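You operate a simulated robot arm through the tools that you are given. There is no shell and no other tool.

You are at the controls of a simulated robot arm. One attempt, no reset.

Task
Pile some things up. At the end: the orange half from the worktop over the open shelves is on the worktop before the pan handles, with the jelly tub from there on top of it and the brown cracked egg on top of that; the tall glass from the worktop under the wall shelf is on the upper open shelf; whatever was shut is shut again. Leave all else as you found it, and nothing knocked over. Set down upright: tall glass.
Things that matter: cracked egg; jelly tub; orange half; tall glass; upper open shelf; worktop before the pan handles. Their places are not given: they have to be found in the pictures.

Only the result counts: the job must be done as asked and must still hold three seconds after the hand-in. Knocking over, shifting, dropping, spilling or breaking anything else fails it.

Robot
A 7-joint arm with a two-finger parallel gripper, fixed in place. Base frame: the origin is at the foot of the arm, x ahead of it, y to its left, z up; the work surface is at about z = 91. Lengths are in cm, angles in rad, forces in N, time in s.
Its first joint turns from -2.897 to 2.897 rad. Payload 4.4 kg.
The tool frame sits at the grasp point between the pads (the TCP): z along the fingers, y along the line on which they close. The tips reach 2.3 cm beyond it. The gripper opens to 9.4 cm. The fingers are 3.8 cm wide and 1 cm thick; the gripper's body (5.4 by 9.6 cm) begins 3.9 cm behind the TCP.
Orientation is that of the tool frame in the base frame, as [roll, pitch, yaw] about the fixed x, y, z axes, in that order (R = Rz(yaw) Ry(pitch) Rx(roll)). With the fingers straight down and closing along the base's y, the tool's x points along the base's -x, its y along +y and its z along -z.

Tools
- The arm moves only by the tool move_arm. Its argument "steps" is one flat list of numbers, 7 for each row, row after row: the turn, a rotation vector about the base's x, y, z in rad, then the shift along the base's x, y, z in cm, then the gripper command, from -1 (fully open) to 1 (shut), values between in proportion. In form: [wx, wy, wz, dx, dy, dz, grip, wx, wy, wz, dx, dy, dz, grip, ...]. A call has 1 to 20 rows; each row shifts and turns the commanded pose from where the row before left it. Rows are played at 5 a second. More than 5 cm and 0.15 rad between two rows, or a gripper value outside its range, and nothing of the call is played. A pose out of reach is approached as far as the arm can. The call stops where the force on the tool passes 40 N (or 10 N more than at its start, if that is more) or the arm is blocked; 0.2 s more then pass. Each finger travels about 7.2 cm/s and halts on what it meets, pressing with about 32 N; the grip force reading is that of the motor and also rises with nothing between the fingers. The clock runs only during rows and for 0.2 s after the last one: add rows that do not move to give the fingers time. The reply holds the time, the measured pose of the TCP, the force on the tool along the base axes, the opening and the grip force, in the units named above and with some noise, with the torque about the TCP (base axes, N m) and any sound that the robot's microphone picked up, and new pictures: "show" is both (left out), scene, wrist or none.
- Cameras (640 x 400 px; columns grow to the right, rows downward): "scene" is fixed at [4.97, -64.83, 165.44]; the picture's right is [0.80, -0.60, 0.00], its down [-0.34, -0.45, -0.83] and it looks along [0.49, 0.66, -0.56] (base axes); focal length 331 px, centre (320, 200). "wrist" rides on the gripper at [8.6, 1.6, -7.4] in the tool frame; the picture's right is [-0.18, 0.98, 0.00], its down [-0.58, -0.11, -0.81] and it looks along [-0.79, -0.15, 0.59] (tool axes); focal length 243 px, centre (320, 200).
- probe_pixels(camera, pixels): there is no depth. For up to 12 entries [column, row, z] of the newest picture of that camera ("zoom" is the newest enlarged one), the place [x, y] in the base frame at which the ray of that pixel passes the height z, good to about 0.2 cm, but the place of the scene camera against the robot may be out by one fixed shift of up to 1.2 cm in any direction. No time passes.
- zoom(camera, box): a new picture of the part [left, top, right, bottom] of that camera's present view, enlarged. No time passes.
- job_done(): hands the job in; it is judged then, once.

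Open the gripper and draw the arm clear of the work before you hand the job in, unless the task says otherwise.

The tools are called after "Emit:" as name(argument=value, ...) on one line, values as JSON. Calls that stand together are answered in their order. move_arm: Moves the arm, as the interface text tells. Its arguments: {"type":"object","properties":{"steps":{"type":"array","items":{"type":"number"}},"show":{"type":"string","enum":["both","scene","wrist","none"]}},"required":["steps"]} The other tools are called the same way: probe_pixels (camera, pixels) gives the place at which the rays of pixels pass given heights; zoom (camera, box) takes an enlarged picture of a part of a camera's view; job_done () hands the job in.

At the start:

```text
t: 0.0
tool_pos: [75.88, 38.27, 119.79]
orientation: [-3.141, -0.001, 3.141]
contact_force: [-0.5, 0.0, -0.1]
moment: [-0.02, 0.02, -0.02]
finger_gap: 9.4
grip_force: 0.1
```

scene: 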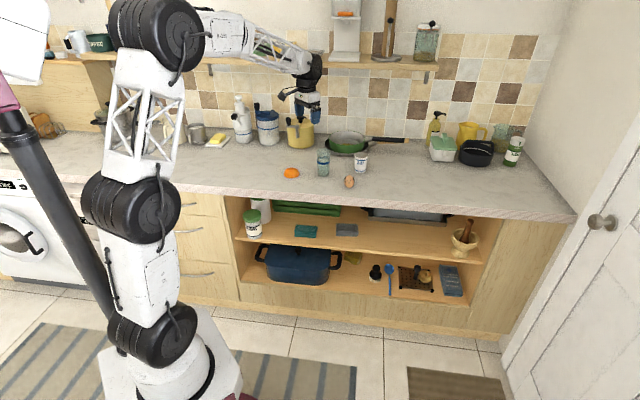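
wrist: 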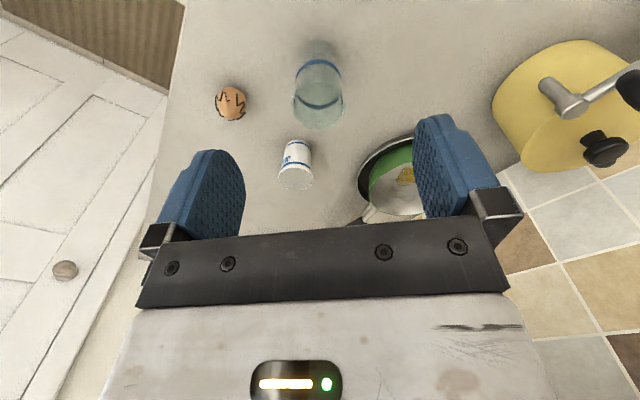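

The scene shows an orange object at (291,173), a glass at (323,163), a white tub at (361,161), and an egg at (349,182). I zoom in to identify them.

Emit:
zoom(camera="scene", box=[240, 90, 440, 215])

Emit:
zoom(camera="scene", box=[400, 90, 580, 210])

Emit:
zoom(camera="scene", box=[220, 180, 500, 310])

Emit:
zoom(camera="scene", box=[0, 20, 240, 180])

```text
3.20 times, centred on (340, 152) of scene
```

zoom: 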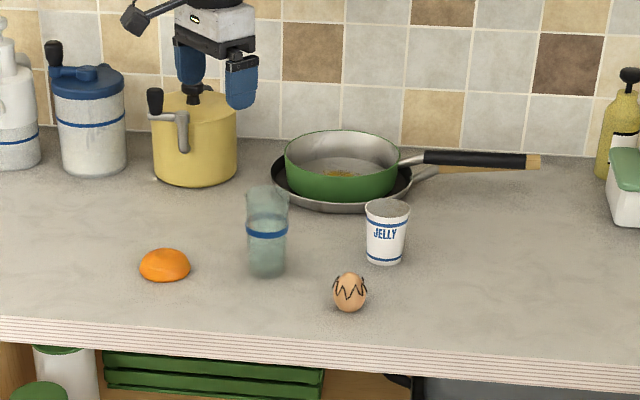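

```text
3.33 times, centred on (490, 150) of scene
```

zoom: 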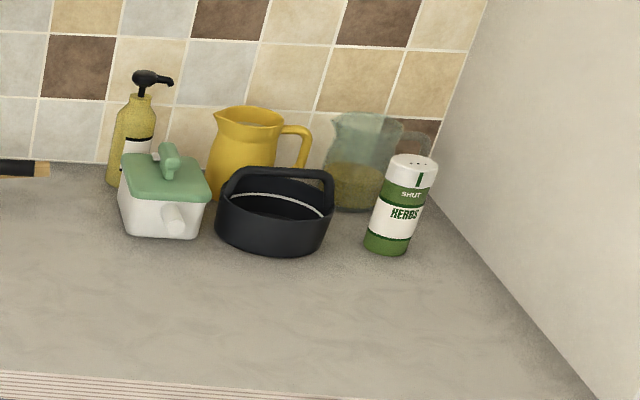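

```text
2.29 times, centred on (360, 245) of scene
```

zoom: 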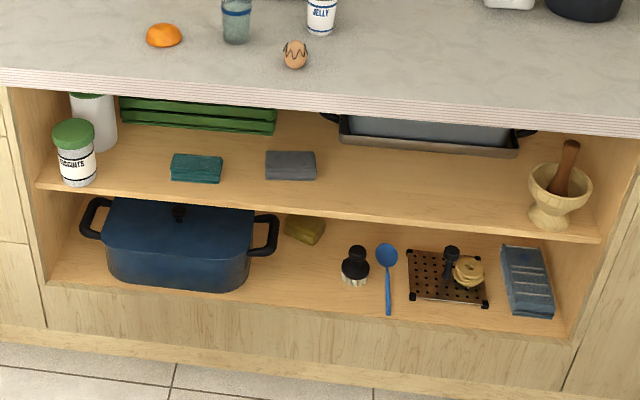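

```text
2.50 times, centred on (120, 100) of scene
```

zoom: 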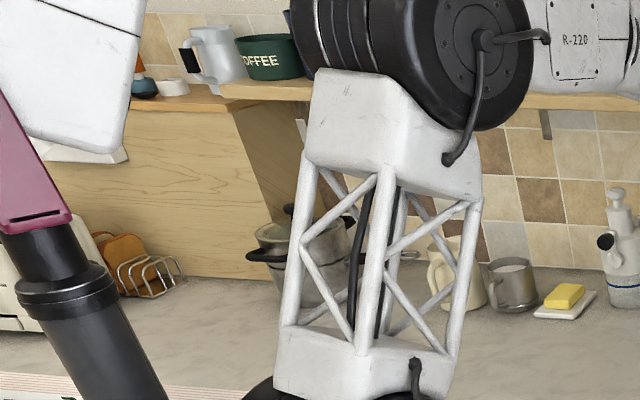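

I zoom in on the four objects and probe key places: the worktop, the shelf edges and the pan handles.

Emit:
zoom(camera="scene", box=[275, 145, 375, 205])

Emit:
zoom(camera="wrist", box=[190, 30, 430, 220])

Emit:
probe_pixels(camera="scene", pixels=[[291, 177, 91], [323, 174, 91], [360, 171, 91], [349, 187, 91], [405, 140, 95], [370, 140, 95], [345, 150, 91], [222, 190, 91], [575, 215, 91], [400, 165, 91]])

Emit:
probe_pixels(camera="wrist", pixels=[[229, 110, 93], [318, 115, 91], [295, 180, 91], [229, 110, 91]])

```text
6.40 times, centred on (325, 175) of scene
```

zoom: 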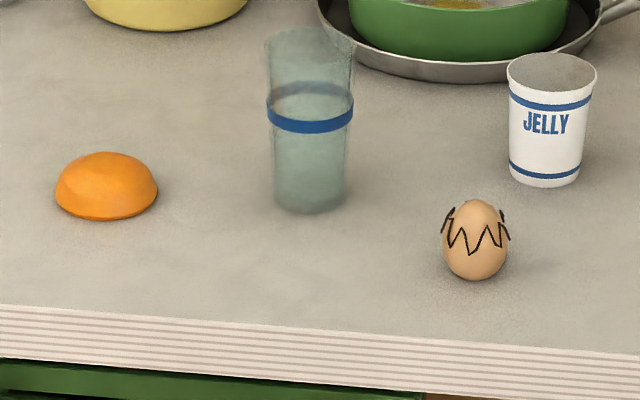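

```text
2.11 times, centred on (310, 125) of wrist
```

zoom: 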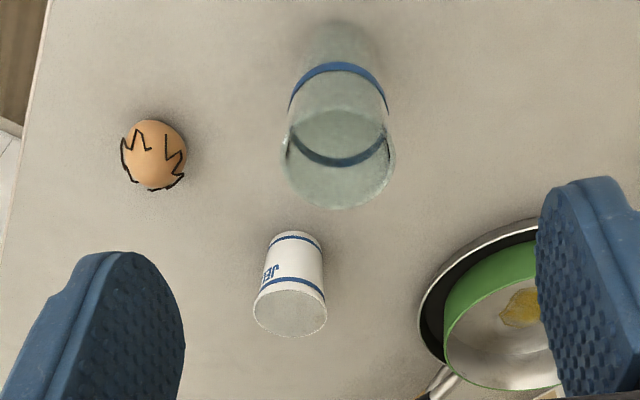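

```text
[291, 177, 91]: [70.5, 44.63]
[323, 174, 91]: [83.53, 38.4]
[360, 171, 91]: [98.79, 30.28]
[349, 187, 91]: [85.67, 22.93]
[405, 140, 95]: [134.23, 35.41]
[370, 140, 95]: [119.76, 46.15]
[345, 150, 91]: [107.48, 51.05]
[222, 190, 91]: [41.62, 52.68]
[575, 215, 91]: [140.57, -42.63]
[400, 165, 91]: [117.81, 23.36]
```

```text
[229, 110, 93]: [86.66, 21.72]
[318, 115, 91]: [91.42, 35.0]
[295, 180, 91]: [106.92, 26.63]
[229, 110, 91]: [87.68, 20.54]
```

The orange half lies dome up near (291,173). I probe the shelf edges and the worktop underside to get the shelf's height and clearance.

Emit:
probe_pixels(camera="scene", pixels=[[360, 248, 60], [360, 248, 65], [360, 248, 70], [360, 253, 65], [360, 207, 86], [360, 207, 88], [360, 198, 91], [245, 237, 65], [480, 263, 65], [460, 253, 68], [462, 250, 66], [340, 234, 67]])

Emit:
zoom(camera="scene", box=[230, 185, 380, 275])

Emit:
zoom(camera="scene", box=[350, 190, 500, 280])

```text
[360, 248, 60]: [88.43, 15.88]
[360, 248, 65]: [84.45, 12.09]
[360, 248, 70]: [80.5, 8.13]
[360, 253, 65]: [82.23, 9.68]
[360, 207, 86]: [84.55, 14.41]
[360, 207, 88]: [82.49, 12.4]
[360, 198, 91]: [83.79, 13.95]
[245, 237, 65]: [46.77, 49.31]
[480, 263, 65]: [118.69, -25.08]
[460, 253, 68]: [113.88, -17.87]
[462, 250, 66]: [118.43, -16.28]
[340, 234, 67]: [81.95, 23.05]
```

```text
4.27 times, centred on (305, 230) of scene
```

zoom: 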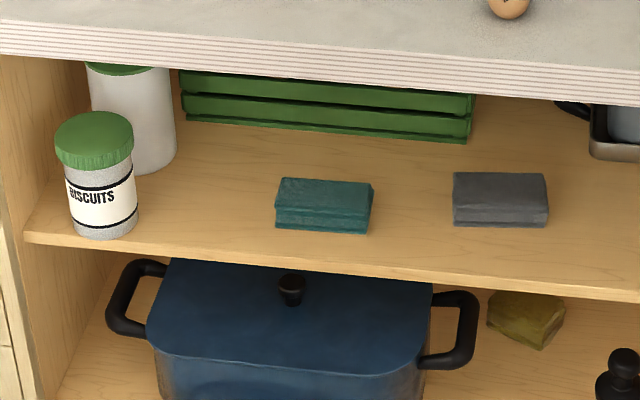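

```text
4.27 times, centred on (425, 235) of scene
```

zoom: 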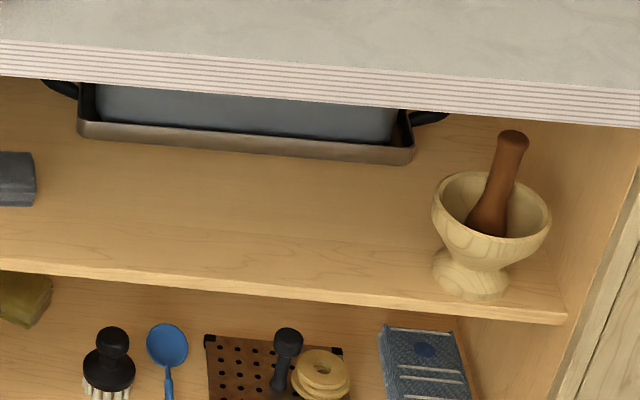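

Worktop underside is about z 87 and the upper shelf about z 63–64. I move back toward the robot to get a close wrist look at the orange half.

Emit:
move_arm(steps=[0, 0, 0, -4.5, 0.8, 0, -1, 0, 0, 0, -4.5, 0.8, 0, -1, 0, 0, 0, -4.5, 0.8, -1, -1, 0, 0, 0, -4.5, 0.8, -1, -1, 0, 0, 0, -4.5, 0.8, -1, -1])

```text
t: 1.2
tool_pos: [53.41, 41.88, 116.36]
orientation: [-3.142, -0.001, 3.14]
contact_force: [-0.3, 0.3, -0.4]
moment: [-0.03, -0.04, 0.03]
finger_gap: 9.4
grip_force: 0.1
```

scene: 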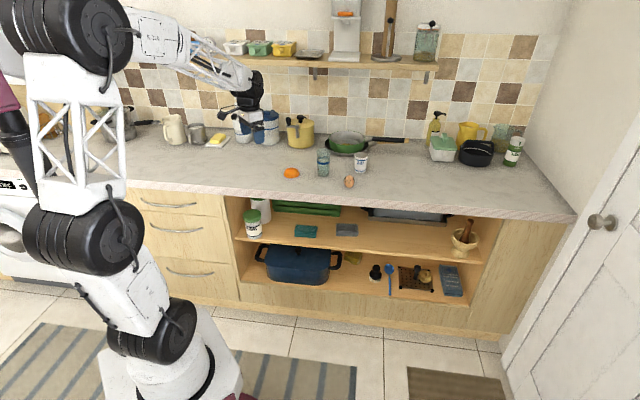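
wrist: 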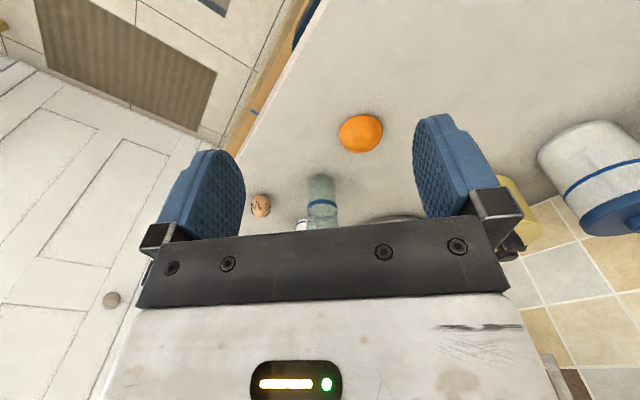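

The orange half is at (360,133) in the wrist view; I zoom in on it.

Emit:
zoom(camera="wrist", box=[310, 100, 410, 162])

Emit:
probe_pixels(camera="wrist", pixels=[[340, 132, 91], [382, 132, 91], [360, 116, 91], [360, 152, 94], [360, 134, 92], [320, 178, 91], [260, 197, 91], [260, 215, 95]])

Emit:
zoom(camera="scene", box=[260, 110, 420, 210])

```text
6.40 times, centred on (360, 131) of wrist
```

zoom: 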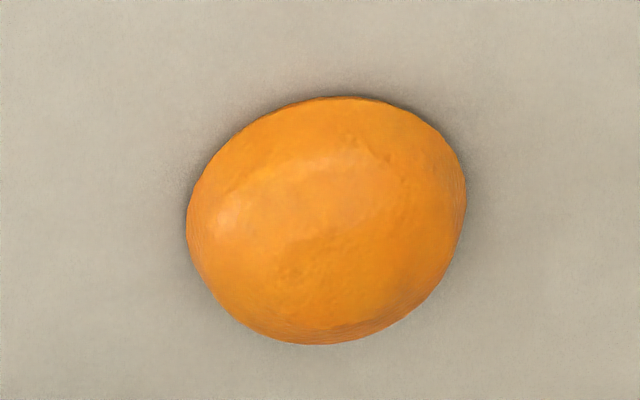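

```text
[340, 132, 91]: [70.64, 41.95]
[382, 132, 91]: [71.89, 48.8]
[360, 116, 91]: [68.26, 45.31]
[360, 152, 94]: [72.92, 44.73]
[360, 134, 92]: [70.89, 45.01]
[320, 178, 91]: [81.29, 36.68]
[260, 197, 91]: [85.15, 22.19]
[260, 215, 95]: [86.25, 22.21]
```

```text
4.00 times, centred on (340, 160) of scene
```

zoom: 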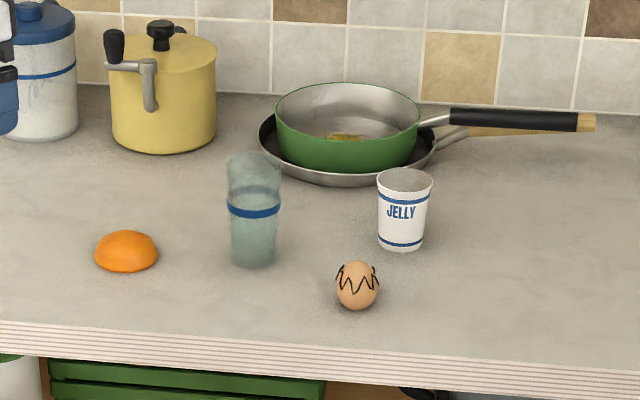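

Zooming tightly on the orange half and on the egg/tub to judge how flat their tops are.

Emit:
zoom(camera="scene", box=[280, 163, 304, 183])

Emit:
zoom(camera="scene", box=[338, 148, 376, 192])

```text
16.00 times, centred on (292, 173) of scene
```

zoom: 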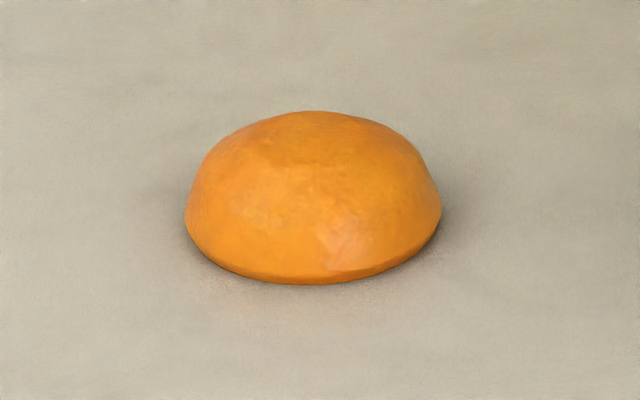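

```text
9.09 times, centred on (357, 170) of scene
```

zoom: 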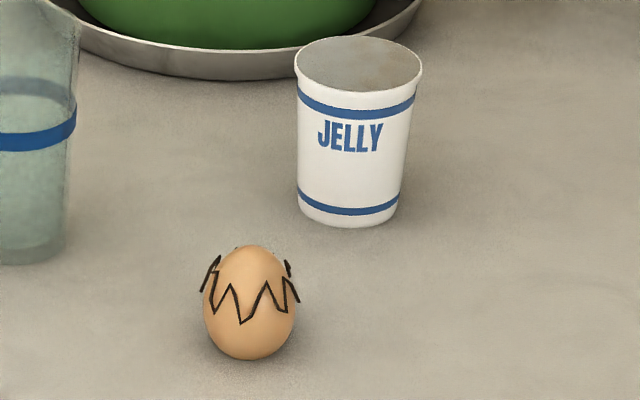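

The orange half has its dome upward with a somewhat flattened top; its centre is at about (71.2, 45.1). I turn the tool to face radially (azimuth ~32°) and tilt it forward about 0.5 rad, because the later set-down spot is beyond the straight-down reach.

Emit:
move_arm(steps=[0, 0, 0.141, 0, 0, 0, -1, 0, 0, 0.141, 0, 0, 0, -1, 0, 0, 0.141, 0, 0, 0, -1, 0, 0, 0.141, 0, 0, 0, -1, 0.067, -0.1055, 0, 0, 0, 0, -1, 0.067, -0.1055, 0, 0, 0, 0, -1, 0.067, -0.1055, 0, 0, 0, 0, -1, 0.067, -0.1055, 0, 0, 0, 0, -1])

```text
t: 3.0
tool_pos: [53.28, 42.24, 116.74]
orientation: [3.141, 0.501, -2.578]
contact_force: [0.5, 0.0, -0.1]
moment: [-0.02, 0.04, 0.02]
finger_gap: 9.4
grip_force: 0.0
```

scene: 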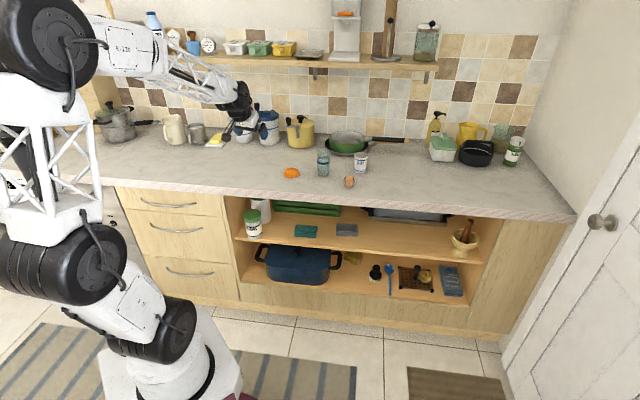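
wrist: 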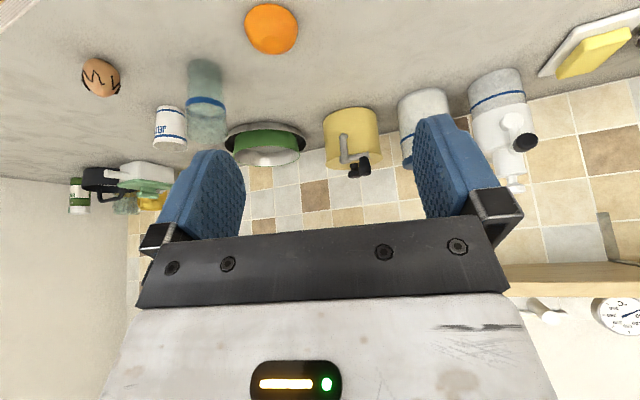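

The whole worktop shows in the wrist view: orange half (271,29), egg (101,77), tub (170,128), glass (206,104). I zoom for exact pixels.

Emit:
zoom(camera="wrist", box=[60, 0, 320, 162])

```text
2.46 times, centred on (190, 81) of wrist
```

zoom: 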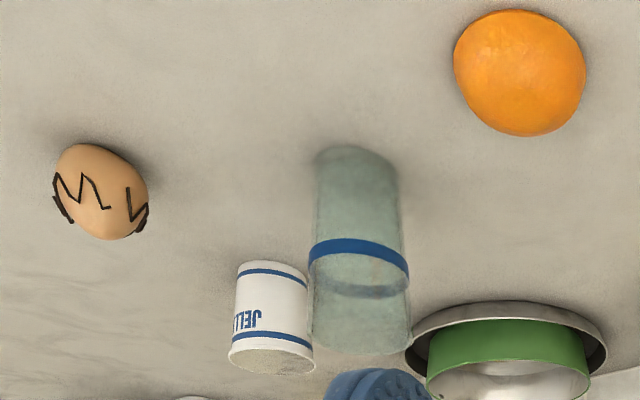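

Probing bases of each item in the zoomed wrist picture.

Emit:
probe_pixels(camera="zoom", pixels=[[453, 65, 92], [586, 78, 92], [520, 11, 91], [519, 72, 92.5], [355, 147, 91], [315, 162, 91.5], [399, 178, 91.5], [270, 261, 91], [237, 272, 91.3], [309, 285, 91.3], [95, 143, 91.5], [105, 240, 96]])

Emit:
probe_pixels(camera="scene", pixels=[[291.6, 174.5, 91], [323, 175.5, 91], [359.5, 169.5, 91], [349.5, 186, 91]])

```text
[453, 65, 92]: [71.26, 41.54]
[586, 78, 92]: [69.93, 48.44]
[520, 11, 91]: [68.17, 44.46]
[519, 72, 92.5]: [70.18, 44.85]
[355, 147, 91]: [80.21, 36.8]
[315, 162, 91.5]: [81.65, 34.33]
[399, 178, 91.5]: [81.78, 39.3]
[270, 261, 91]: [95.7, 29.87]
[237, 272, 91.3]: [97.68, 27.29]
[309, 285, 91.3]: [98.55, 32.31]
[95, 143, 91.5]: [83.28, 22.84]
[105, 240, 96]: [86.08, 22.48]
```

```text
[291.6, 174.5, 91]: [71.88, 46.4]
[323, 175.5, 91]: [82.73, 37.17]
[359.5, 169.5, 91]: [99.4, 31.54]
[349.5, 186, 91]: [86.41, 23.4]
```

Fused positions: orange half centre ≈ (71.1, 45.2), glass ≈ (82.3, 36.8), tub ≈ (98.2, 29.6), egg ≈ (85, 22.6). I move above the orange half.

Emit:
move_arm(steps=[0, 0, 0, 3.5, 0.54, -2.4, -1, 0, 0, 0, 3.5, 0.54, -2.4, -1, 0, 0, 0, 3.5, 0.54, -2.4, -1, 0, 0, 0, 3.5, 0.54, -2.4, -1, 0, 0, 0, 3.4, 0.54, -2.4, -1, 0, 0, 0, 0, 0, 0, -1])

```text
t: 4.4
tool_pos: [70.66, 45.02, 104.47]
orientation: [3.14, 0.5, -2.579]
contact_force: [-0.5, -0.4, -0.3]
moment: [-0.02, -0.04, 0.0]
finger_gap: 9.41
grip_force: 0.1
```

scene: 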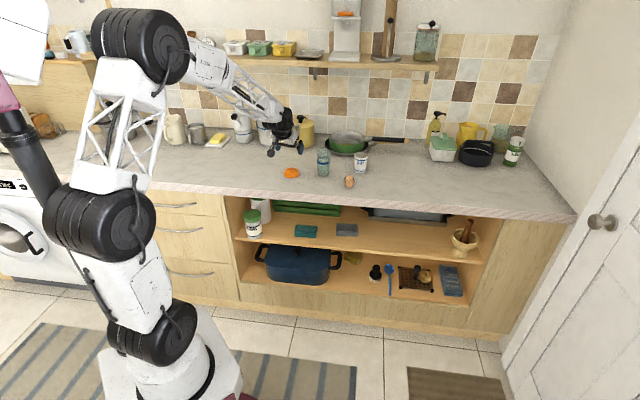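
wrist: 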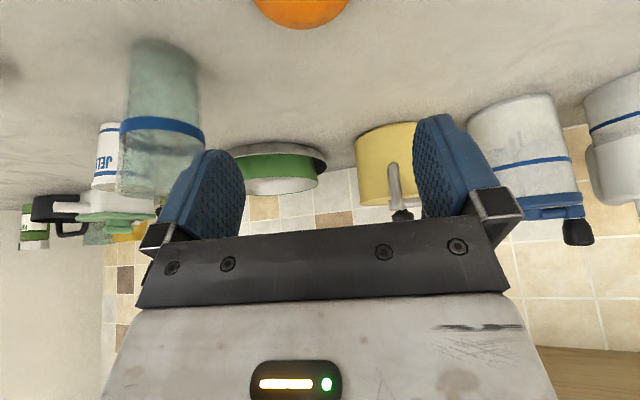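

The orange half's far side shows at (302,28), slightly left of the finger midline. I probe its edges before descending.

Emit:
probe_pixels(camera="wrist", pixels=[[253, 0, 92], [351, 0, 92], [302, 29, 93], [302, 29, 94], [320, 0, 92]])

```text
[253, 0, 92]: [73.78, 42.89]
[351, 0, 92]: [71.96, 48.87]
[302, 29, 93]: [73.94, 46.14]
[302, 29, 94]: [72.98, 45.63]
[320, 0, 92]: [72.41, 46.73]
```

Centred between the fingers to within 0.1 cm along the closing line. I descend to TCP z ≈ 94.4.

Emit:
move_arm(steps=[0, 0, 0, 0.05, 0, -3, -1, 0, 0, 0, 0, 0, -3, -1, 0, 0, 0, 0, 0, -2, -1, 0, 0, 0, 0, 0, -1.2, -1, 0, 0, 0, 0, 0, -0.9, -1, 0, 0, 0, 0, 0, 0, -1])

```text
t: 5.8
tool_pos: [70.83, 45.09, 94.68]
orientation: [3.14, 0.5, -2.577]
contact_force: [0.4, -0.5, 0.0]
moment: [0.02, 0.01, -0.02]
finger_gap: 9.39
grip_force: 0.1
```

scene: 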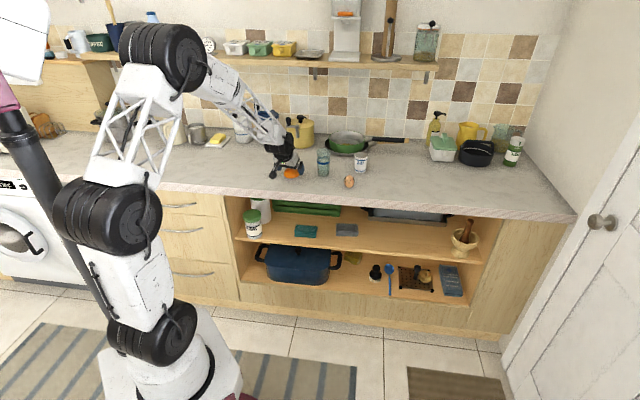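
wrist: 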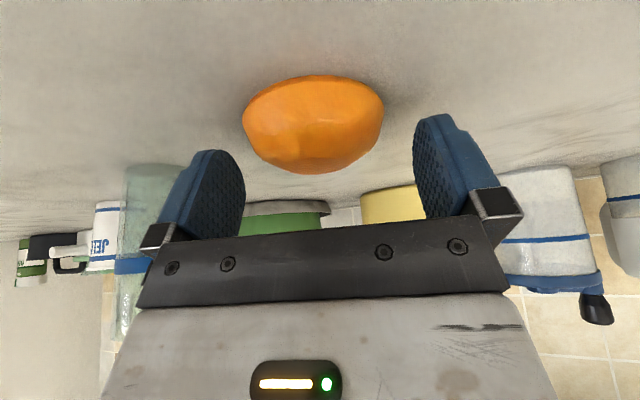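

The orange half sits centred between the fingers at (313,125). I zoom to see its profile before gripping.

Emit:
zoom(camera="wrist", box=[230, 65, 400, 180])

```text
3.48 times, centred on (315, 122) of wrist
```

zoom: 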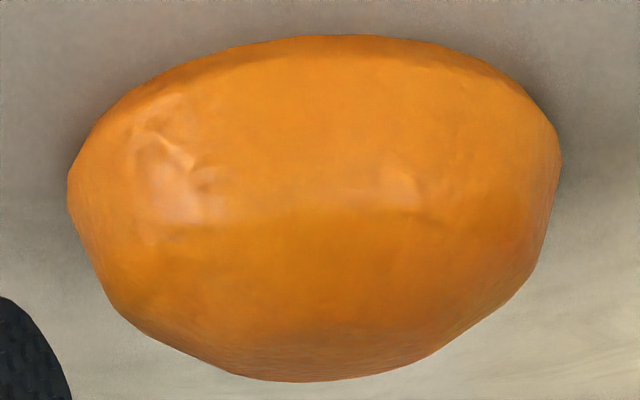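

The top shows a flat facet about 2.9 cm wide, so a centred tub can stand on it. I lower 0.3 cm and close.

Emit:
move_arm(steps=[0, 0, 0, 0, 0, -0.3, -1, 0, 0, 0, 0, 0, 0, 0.2, 0, 0, 0, 0, 0, 0, 0.6, 0, 0, 0, 0, 0, 0, 1, 0, 0, 0, 0, 0, 0, 1])

```text
t: 7.0
tool_pos: [70.76, 45.04, 94.42]
orientation: [3.138, 0.5, -2.577]
contact_force: [-1.4, -1.1, 6.9]
moment: [-0.08, 0.0, 0.05]
finger_gap: 6.03
grip_force: 31.4
```

scene: 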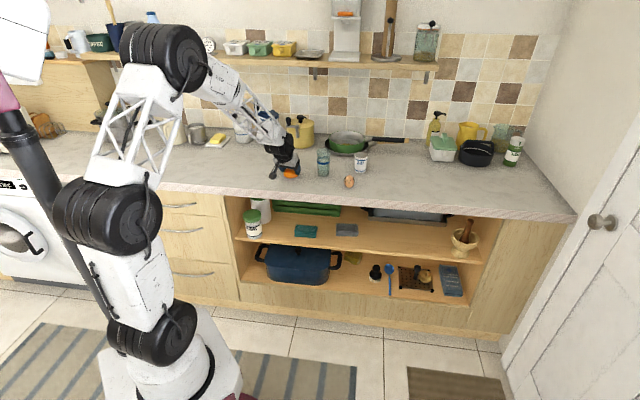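
wrist: 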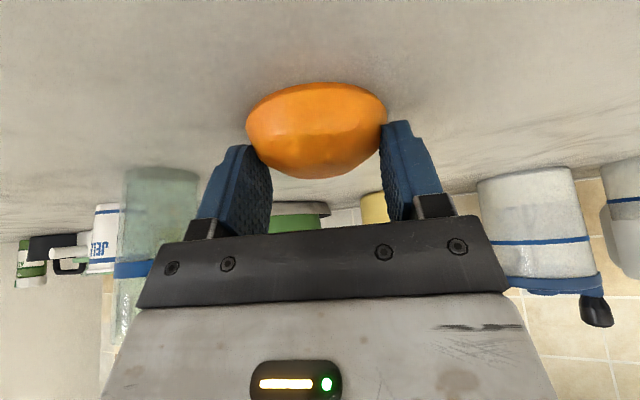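

The grip closed at 6.0 cm, on the upper slope of the dome. I reopen, shift 0.3 cm back and 0.45 cm lower, then close for a firmer hold.

Emit:
move_arm(steps=[0, 0, 0, 0, 0, 0, -0.4, 0, 0, 0, 0, 0, 0, -0.6, 0, 0, 0, -0.2, -0.13, -0.25, -0.6, 0, 0, 0, -0.1, -0.06, -0.2, -0.6, 0, 0, 0, 0, 0, 0, -0.6], show="wrist")

```text
t: 8.2
tool_pos: [70.47, 44.66, 93.96]
orientation: [3.14, 0.5, -2.579]
contact_force: [0.2, 0.3, -0.1]
moment: [0.01, -0.01, 0.02]
finger_gap: 7.51
grip_force: 0.1
```

wrist: 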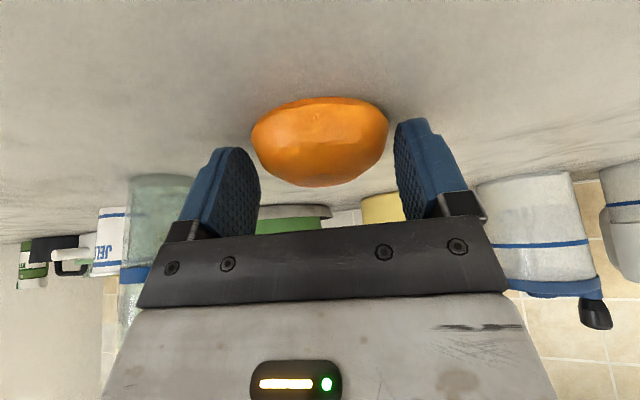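

No table contact yet (force ~0). I lower another 0.4 cm and close.

Emit:
move_arm(steps=[0, 0, 0, 0, 0, -0.2, -0.6, 0, 0, 0, 0, 0, -0.2, -0.6, 0, 0, 0, 0, 0, 0, 0, 0, 0, 0, 0, 0, 0, 0.5, 0, 0, 0, 0, 0, 0, 1, 0, 0, 0, 0, 0, 0, 1], show="wrist")

```text
t: 8.8
tool_pos: [70.5, 44.86, 93.86]
orientation: [3.14, 0.502, -2.578]
contact_force: [-1.5, -0.3, 1.5]
moment: [-0.07, 0.0, -0.03]
finger_gap: 7.55
grip_force: 0.1
stopped in row 2: the force on the tool passed its limit at 48 N (the readings are from after the stop); the commanded pose is now the measured one
```

wrist: 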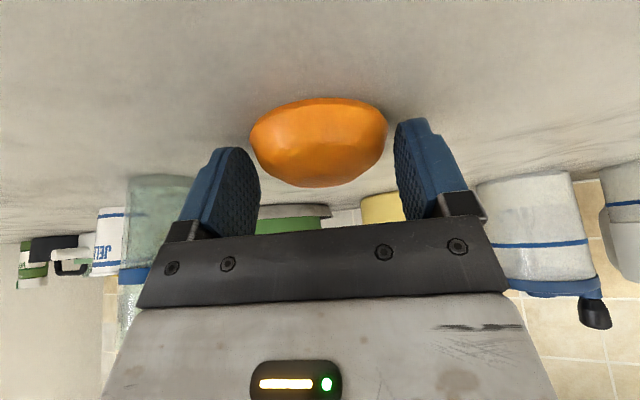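

The fingertips touch the worktop at TCP z≈93.85, so this is the lowest. I rise 0.1 and close.

Emit:
move_arm(steps=[0, 0, 0, 0, 0, 0.1, -0.6, 0, 0, 0, 0, 0, 0, 0, 0, 0, 0, 0, 0, 0, 0.5, 0, 0, 0, 0, 0, 0, 1, 0, 0, 0, 0, 0, 0, 1], show="wrist")

```text
t: 10.0
tool_pos: [70.5, 44.87, 94.04]
orientation: [3.14, 0.504, -2.578]
contact_force: [-0.5, -1.7, 7.7]
moment: [-0.07, -0.11, 0.06]
finger_gap: 6.17
grip_force: 31.8
```

wrist: 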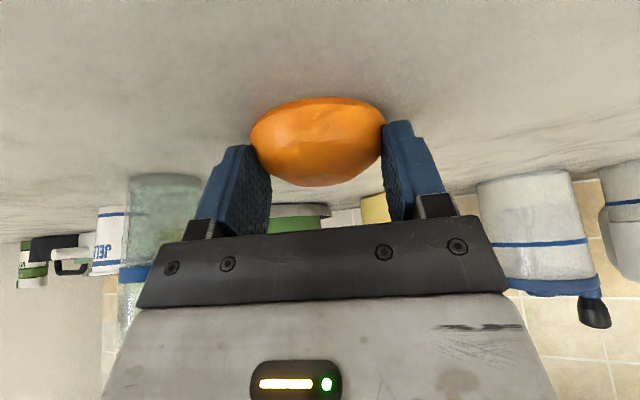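

Held at 6.17 cm with 32 N. I test the hold with a small 1.5 cm lift.

Emit:
move_arm(steps=[0, 0, 0, 0, 0, 0.5, 1, 0, 0, 0, 0, 0, 0.5, 1, 0, 0, 0, 0, 0, 0.5, 1, 0, 0, 0, 0, 0, 0, 1], show="wrist")

```text
t: 11.0
tool_pos: [70.53, 44.79, 95.56]
orientation: [3.14, 0.504, -2.579]
contact_force: [-0.2, 1.3, 2.9]
moment: [0.08, 0.0, 0.05]
finger_gap: 4.31
grip_force: 31.5
```

wrist: 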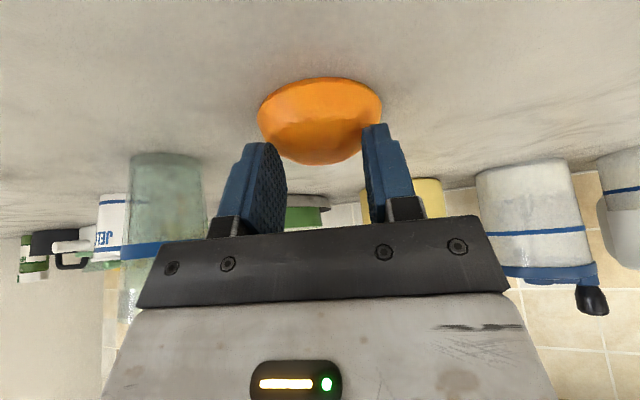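

The fingers slid up the dome (gap 4.3) and the half stayed on the worktop, so a steeper, lower grip is needed. I open, lift clear and reduce the tilt to 0.2 rad, then test whether the set-down spot near (101.5, 19) is reachable at that tilt.

Emit:
move_arm(steps=[0, 0, 0, 0, 0, 0, -0.3, 0, 0, 0, 0, 0, 1, -0.3, 0, 0, 0, 0, 0, 4, -0.3, 0, 0, 0, 0, 0, 4.5, -0.3, -0.0535, 0.0845, 0, 0, 0, 4.5, -0.3, -0.0535, 0.0845, 0, 0, 0, 0, -0.3, -0.0535, 0.0845, 0, 0, 0, 0, -0.3])

```text
t: 12.6
tool_pos: [70.51, 44.66, 109.53]
orientation: [-3.141, 0.202, -2.578]
contact_force: [0.9, -0.2, 0.1]
moment: [0.0, 0.01, -0.03]
finger_gap: 6.11
grip_force: 0.1
```

scene: 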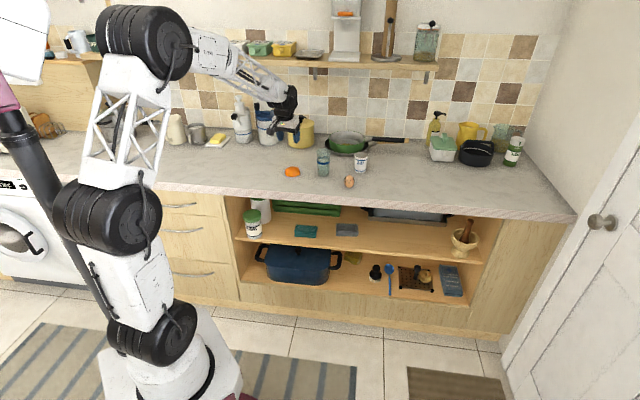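
wrist: 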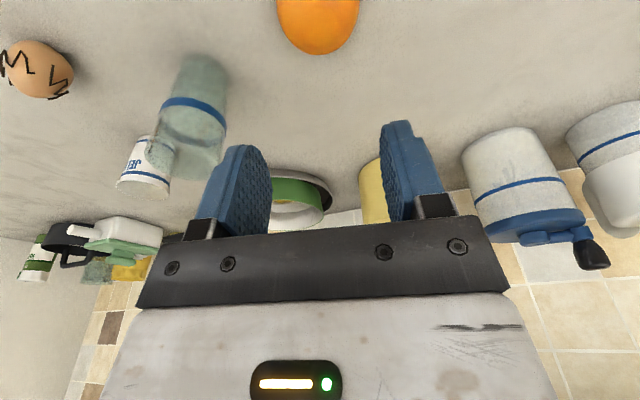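

Clear of things. I raise over the glass height and travel to above the set-down spot (102, 19.6) to test reach, turning the yaw to match.

Emit:
move_arm(steps=[0, 0, 0, 0, 0, 4, -0.3, 0, 0, -0.042, 3.5, -2.8, 0, -0.3, 0, 0, -0.042, 3.5, -2.8, 0, -0.3, 0, 0, -0.042, 3.5, -2.8, 0, -0.3, 0, 0, -0.042, 3.5, -2.8, 0, -0.3, 0, 0, -0.042, 3.5, -2.8, 0, -0.3, 0, 0, -0.042, 3.5, -2.8, 0, -0.3, 0, 0, -0.042, 3.5, -2.8, 0, -0.3, 0, 0, -0.042, 3.5, -2.8, -1, -0.3, 0, 0, -0.042, 3.7, -2.7, -3, -0.3, 0, 0, 0, 0, 0, -4, -0.3, 0, 0, 0, 0, 0, 0, -0.3])

```text
refused: row 10 steps farther than a row can; nothing moved
```

Row 10 was too long; I shorten it and resend.

Emit:
move_arm(steps=[0, 0, 0, 0, 0, 4, -0.3, 0, 0, -0.042, 3.5, -2.8, 0, -0.3, 0, 0, -0.042, 3.5, -2.8, 0, -0.3, 0, 0, -0.042, 3.5, -2.8, 0, -0.3, 0, 0, -0.042, 3.5, -2.8, 0, -0.3, 0, 0, -0.042, 3.5, -2.8, 0, -0.3, 0, 0, -0.042, 3.5, -2.8, 0, -0.3, 0, 0, -0.042, 3.5, -2.8, 0, -0.3, 0, 0, -0.042, 3.5, -2.8, -1, -0.3, 0, 0, -0.042, 3.7, -2.7, -1, -0.3, 0, 0, 0, 0, 0, -4, -0.3, 0, 0, 0, 0, 0, 0, -0.3])

```text
t: 15.2
tool_pos: [102.04, 19.36, 107.16]
orientation: [3.141, 0.202, -2.956]
contact_force: [0.6, -0.1, 0.3]
moment: [0.01, 0.01, -0.01]
finger_gap: 6.12
grip_force: 0.1
```

scene: 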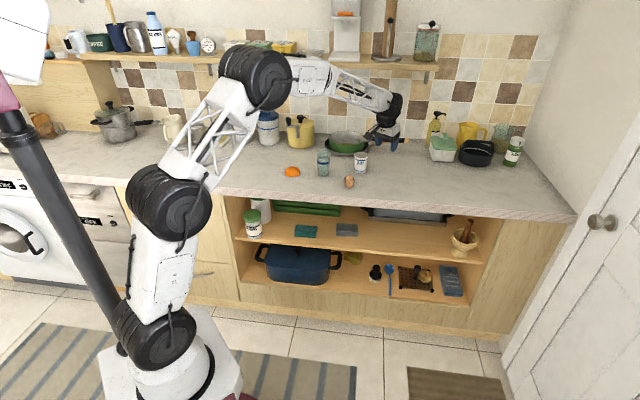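
wrist: 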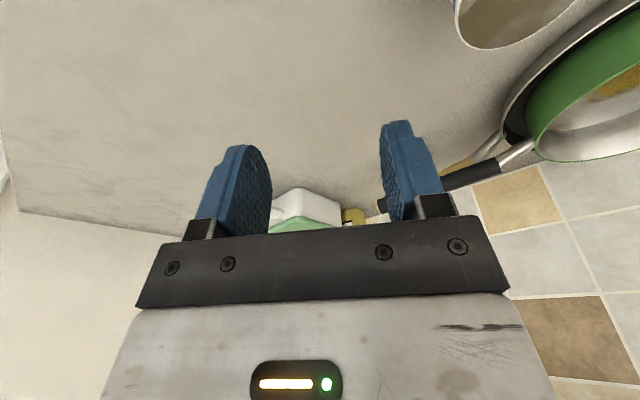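

Reached at 0.2 rad tilt. I test whether this spot is also reachable with the tool straight down, at lower height.

Emit:
move_arm(steps=[-0.0185, 0.0975, 0, 0, 0, 0, -0.3, -0.0185, 0.0975, 0, 0, 0, 0, -0.3, 0, 0, 0, 0, 0, -4, -0.3, 0, 0, 0, 0, 0, -4, -0.3, 0, 0, 0, 0, 0, 0, -0.3, 0, 0, 0, 0, 0, 0, -0.3])

```text
t: 16.6
tool_pos: [102.5, 19.5, 99.23]
orientation: [-3.14, 0.005, -2.957]
contact_force: [-0.3, 1.1, -0.5]
moment: [-0.01, -0.01, 0.04]
finger_gap: 6.11
grip_force: 0.1
```

scene: 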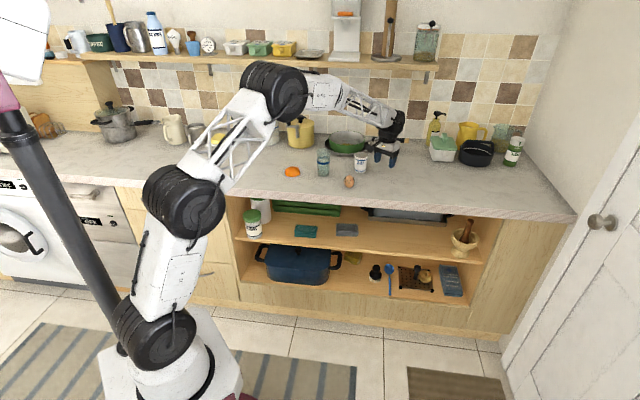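
wrist: 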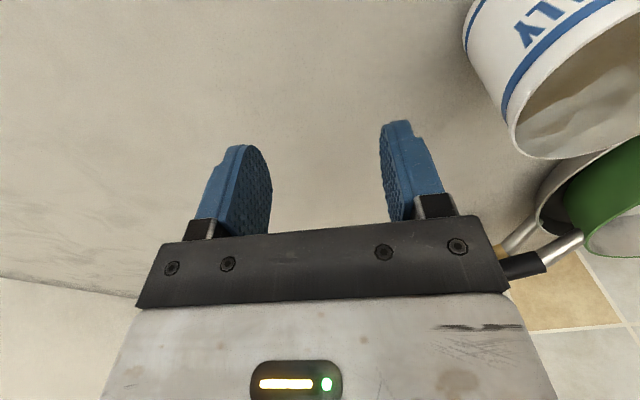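

Straight down works here (r=104). The tub's mouth is visible at (590,100); I zoom to see whether it is open.

Emit:
zoom(camera="wrist", box=[460, 0, 640, 170])

Emit:
probe_pixels(camera="scene", pixels=[[386, 166, 91], [394, 165, 91]])

```text
2.35 times, centred on (550, 85) of wrist
```

zoom: 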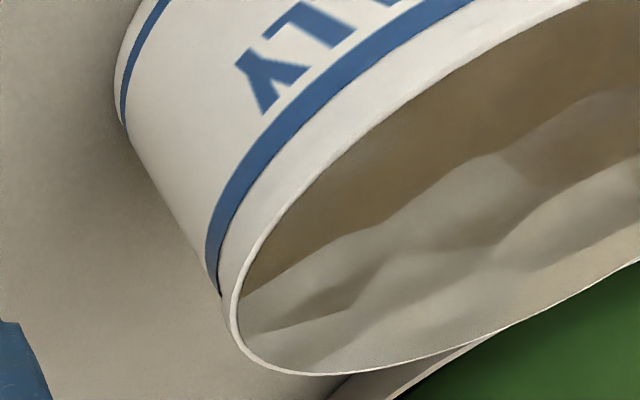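

```text
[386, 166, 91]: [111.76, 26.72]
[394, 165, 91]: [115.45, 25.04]
```

The tub's top looks like a closed textured surface within a thin rim. I go back to the orange half with the tool straight down.

Emit:
move_arm(steps=[0, 0, 0, 0, 0, 4.5, -0.6, 0, 0, 0, 0, 0, 4.5, -1, 0, 0, 0, 0, 0, 4.5, -1, 0, 0, 0.042, -3.48, 2.87, 0, -1, 0, 0, 0.042, -3.48, 2.87, 0, -1, 0, 0, 0.042, -3.48, 2.87, 0, -1, 0, 0, 0.042, -3.48, 2.87, 0, -1, 0, 0, 0.042, -3.48, 2.87, 0, -1, 0, 0, 0.042, -3.48, 2.87, 0, -1, 0, 0, 0.042, -3.48, 2.87, 0, -1, 0, 0, 0.042, -3.48, 2.87, 0, -1, 0, 0, 0.042, -3.46, 2.84, 0, -1, 0, 0, 0, 0, 0, -4.5, -1, 0, 0, 0, 0, 0, -4.5, -1, 0, 0, 0, 0, 0, 0, -1])

```text
t: 19.8
tool_pos: [71.24, 45.5, 104.33]
orientation: [-3.139, 0.003, -2.577]
contact_force: [-0.6, -0.1, -0.2]
moment: [0.01, -0.02, 0.02]
finger_gap: 9.4
grip_force: 0.0
```

scene: 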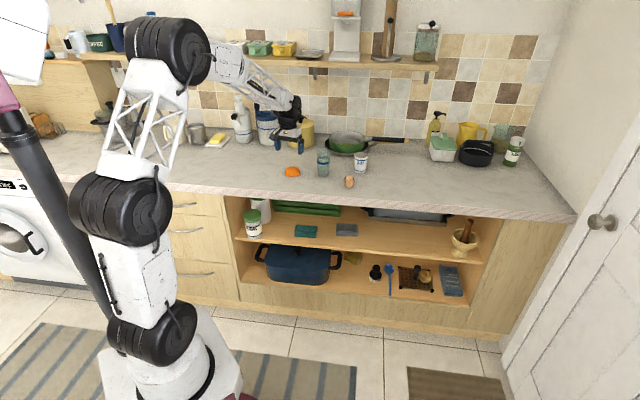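
wrist: 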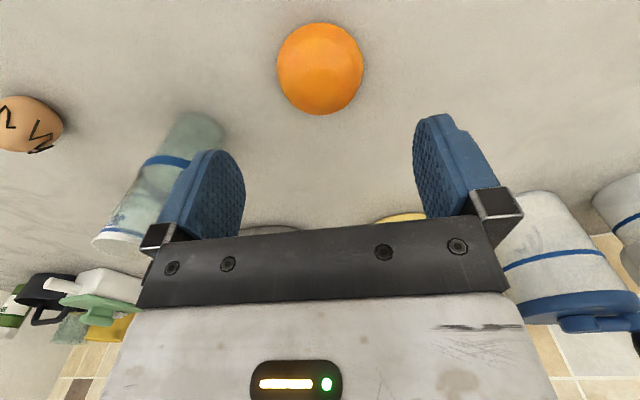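

Orange half at (320,68). I zoom and probe its outline for accurate centring.

Emit:
zoom(camera="wrist", box=[260, 10, 380, 125])

Emit:
probe_pixels(camera="wrist", pixels=[[276, 64, 91.2], [364, 64, 91.2], [320, 22, 91], [320, 114, 91.5], [320, 68, 91], [320, 68, 92]])

```text
3.48 times, centred on (320, 68) of wrist
```

zoom: 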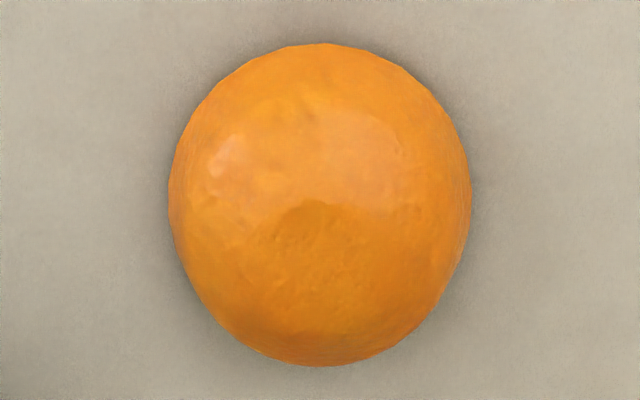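

```text
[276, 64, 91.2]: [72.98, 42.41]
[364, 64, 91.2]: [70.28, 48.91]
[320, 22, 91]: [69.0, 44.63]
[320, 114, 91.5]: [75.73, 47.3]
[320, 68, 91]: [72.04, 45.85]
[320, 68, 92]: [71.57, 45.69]
```

Centre ≈ (71.8, 45.75). I shift 0.5 cm outward and descend to TCP z 93.5.

Emit:
move_arm(steps=[0, 0, 0, 0.45, 0.22, -3, -1, 0, 0, 0, 0, 0, -3, -1, 0, 0, 0, 0, 0, -3, -1, 0, 0, 0, 0, 0, -1.3, -1, 0, 0, 0, 0, 0, -0.5, -1, 0, 0, 0, 0, 0, 0, -1], show="wrist")

```text
t: 21.2
tool_pos: [71.67, 45.58, 93.33]
orientation: [-3.139, 0.005, -2.579]
contact_force: [-8.4, -4.7, 14.0]
moment: [-0.78, 0.05, -0.43]
finger_gap: 9.39
grip_force: 0.1
```

wrist: 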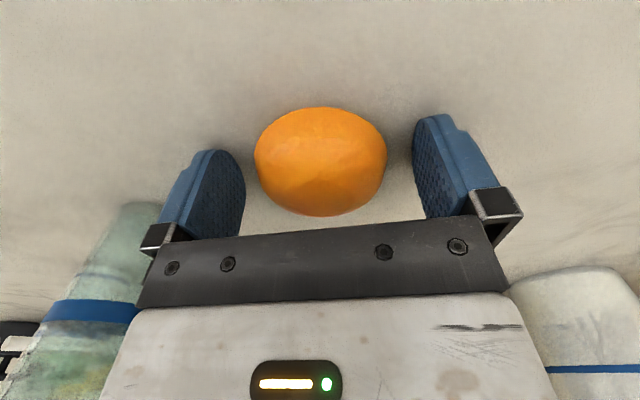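

Tips just touch the worktop (14 N). I rise 0.12 cm and close on the orange half, now at its widest part.

Emit:
move_arm(steps=[0, 0, 0, 0, 0, 0.12, -1, 0, 0, 0, 0, 0, 0, -0.4, 0, 0, 0, 0, 0, 0, 0, 0, 0, 0, 0, 0, 0, 0.5, 0, 0, 0, 0, 0, 0, 1, 0, 0, 0, 0, 0, 0, 1], show="wrist")

```text
t: 22.6
tool_pos: [71.41, 45.69, 93.28]
orientation: [3.141, 0.003, -2.577]
contact_force: [0.7, -0.2, 1.1]
moment: [0.03, -0.05, -0.03]
finger_gap: 7.0
grip_force: 32.0
```

wrist: 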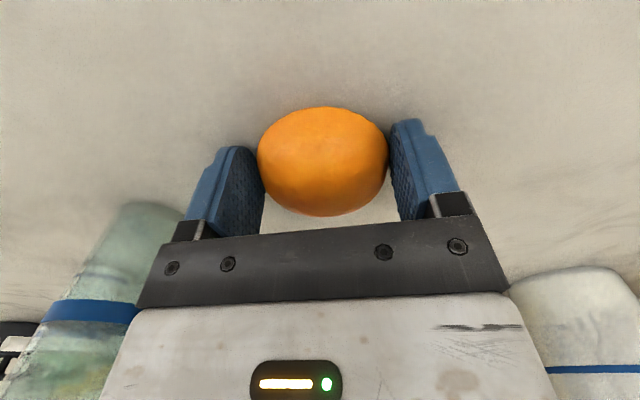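

Gap 7.0 cm, gripped at full width with no sideways push. I lift slowly.

Emit:
move_arm(steps=[0, 0, 0, 0, 0, 0.4, 1, 0, 0, 0, 0, 0, 0.6, 1, 0, 0, 0, 0, 0, 1, 1, 0, 0, 0, 0, 0, 0, 1])

```text
t: 23.6
tool_pos: [71.34, 45.76, 95.47]
orientation: [3.141, 0.002, -2.579]
contact_force: [-0.9, -0.1, -0.8]
moment: [0.02, 0.05, -0.01]
finger_gap: 7.02
grip_force: 31.8
```

scene: 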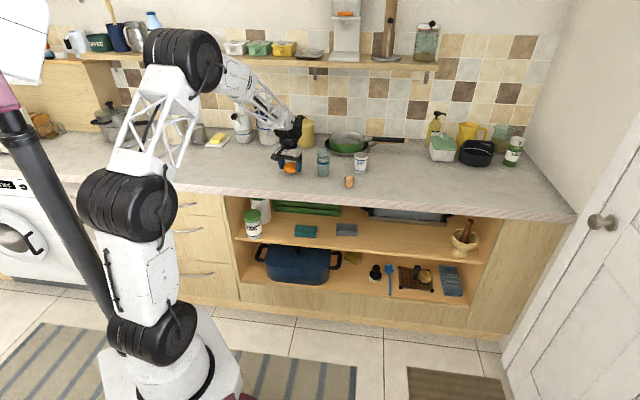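
wrist: 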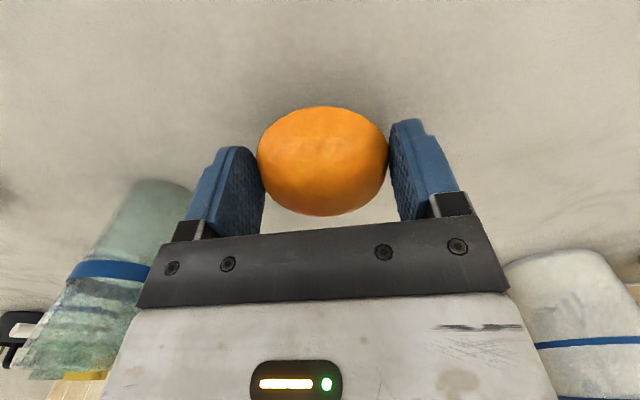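

Held firmly (gap 7.02). I raise to z ≈ 113 and travel to above the set-down spot (102.9, 17.5).

Emit:
move_arm(steps=[0, 0, 0, 0, 0, 4.4, 1, 0, 0, 0, 0, 0, 4.4, 1, 0, 0, 0, 0, 0, 4.4, 1, 0, 0, 0, 0, 0, 4.4, 1, 0, 0, -0.0438, 3.507, -3.14, 0, 1, 0, 0, -0.0438, 3.507, -3.14, 0, 1, 0, 0, -0.0438, 3.507, -3.14, 0, 1, 0, 0, -0.0438, 3.507, -3.14, 0, 1, 0, 0, -0.0438, 3.507, -3.14, 0, 1, 0, 0, -0.0438, 3.507, -3.14, 0, 1, 0, 0, -0.0438, 3.507, -3.14, 0, 1, 0, 0, -0.0438, 3.507, -3.14, 0, 1, 0, 0, -0.0438, 3.507, -3.14, 0, 1, 0, 0, 0, 0, 0, -4, 1, 0, 0, 0, 0, 0, -4, 1, 0, 0, 0, 0, 0, 0, 1])

```text
t: 27.0
tool_pos: [102.76, 17.11, 104.99]
orientation: [3.14, 0.003, -2.973]
contact_force: [0.7, 0.2, -0.4]
moment: [0.0, -0.02, -0.04]
finger_gap: 6.99
grip_force: 32.4
```

scene: 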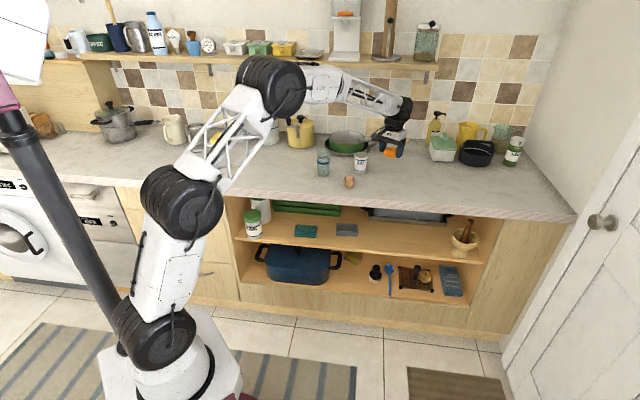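
wrist: 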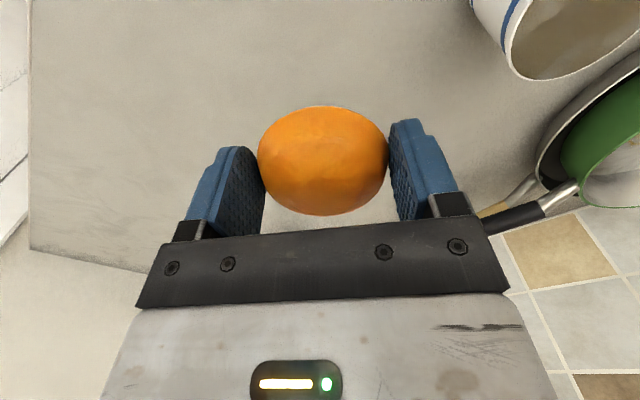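

Above the spot and the half is still held level. I descend and set it down.

Emit:
move_arm(steps=[0, 0, 0, 0, 0, -4, 1, 0, 0, 0, 0, 0, -4, 1, 0, 0, 0, 0, 0, -2.2, 1, 0, 0, 0, 0, 0, -0.7, 1, 0, 0, 0, 0, 0, -0.3, 1, 0, 0, 0, 0, 0, -0.2, 1, 0, 0, 0, 0, 0, 0, 1])

```text
t: 28.6
tool_pos: [102.96, 17.57, 93.69]
orientation: [-3.14, 0.004, -2.972]
contact_force: [0.3, 0.4, -2.1]
moment: [0.01, 0.01, 0.0]
finger_gap: 6.94
grip_force: 31.9
```

scene: 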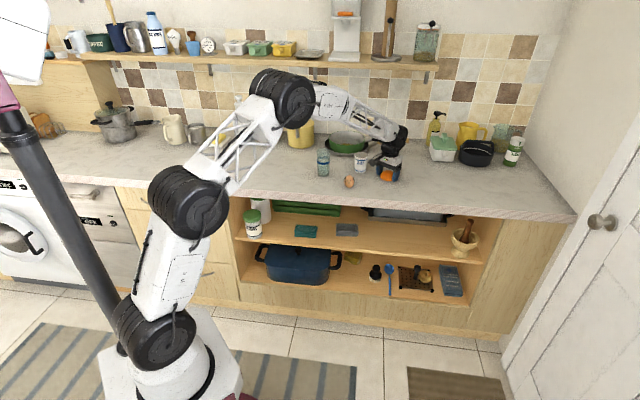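
wrist: 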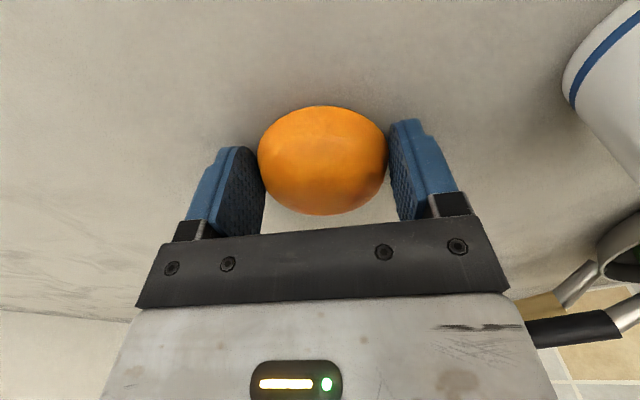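

Not touching yet at z 93.69. I go down a further 0.35 cm in small steps.

Emit:
move_arm(steps=[0, 0, 0, 0, 0, -0.15, 1, 0, 0, 0, 0, 0, -0.1, 1, 0, 0, 0, 0, 0, -0.1, 1, 0, 0, 0, 0, 0, 0, 1], show="wrist")

```text
t: 29.6
tool_pos: [102.92, 17.48, 93.37]
orientation: [-3.14, 0.005, -2.971]
contact_force: [-6.2, -3.0, 31.0]
moment: [0.07, 0.1, 0.0]
finger_gap: 6.92
grip_force: 32.8
```

wrist: 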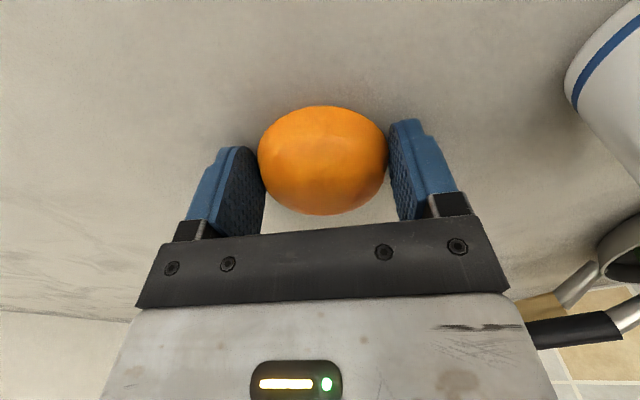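

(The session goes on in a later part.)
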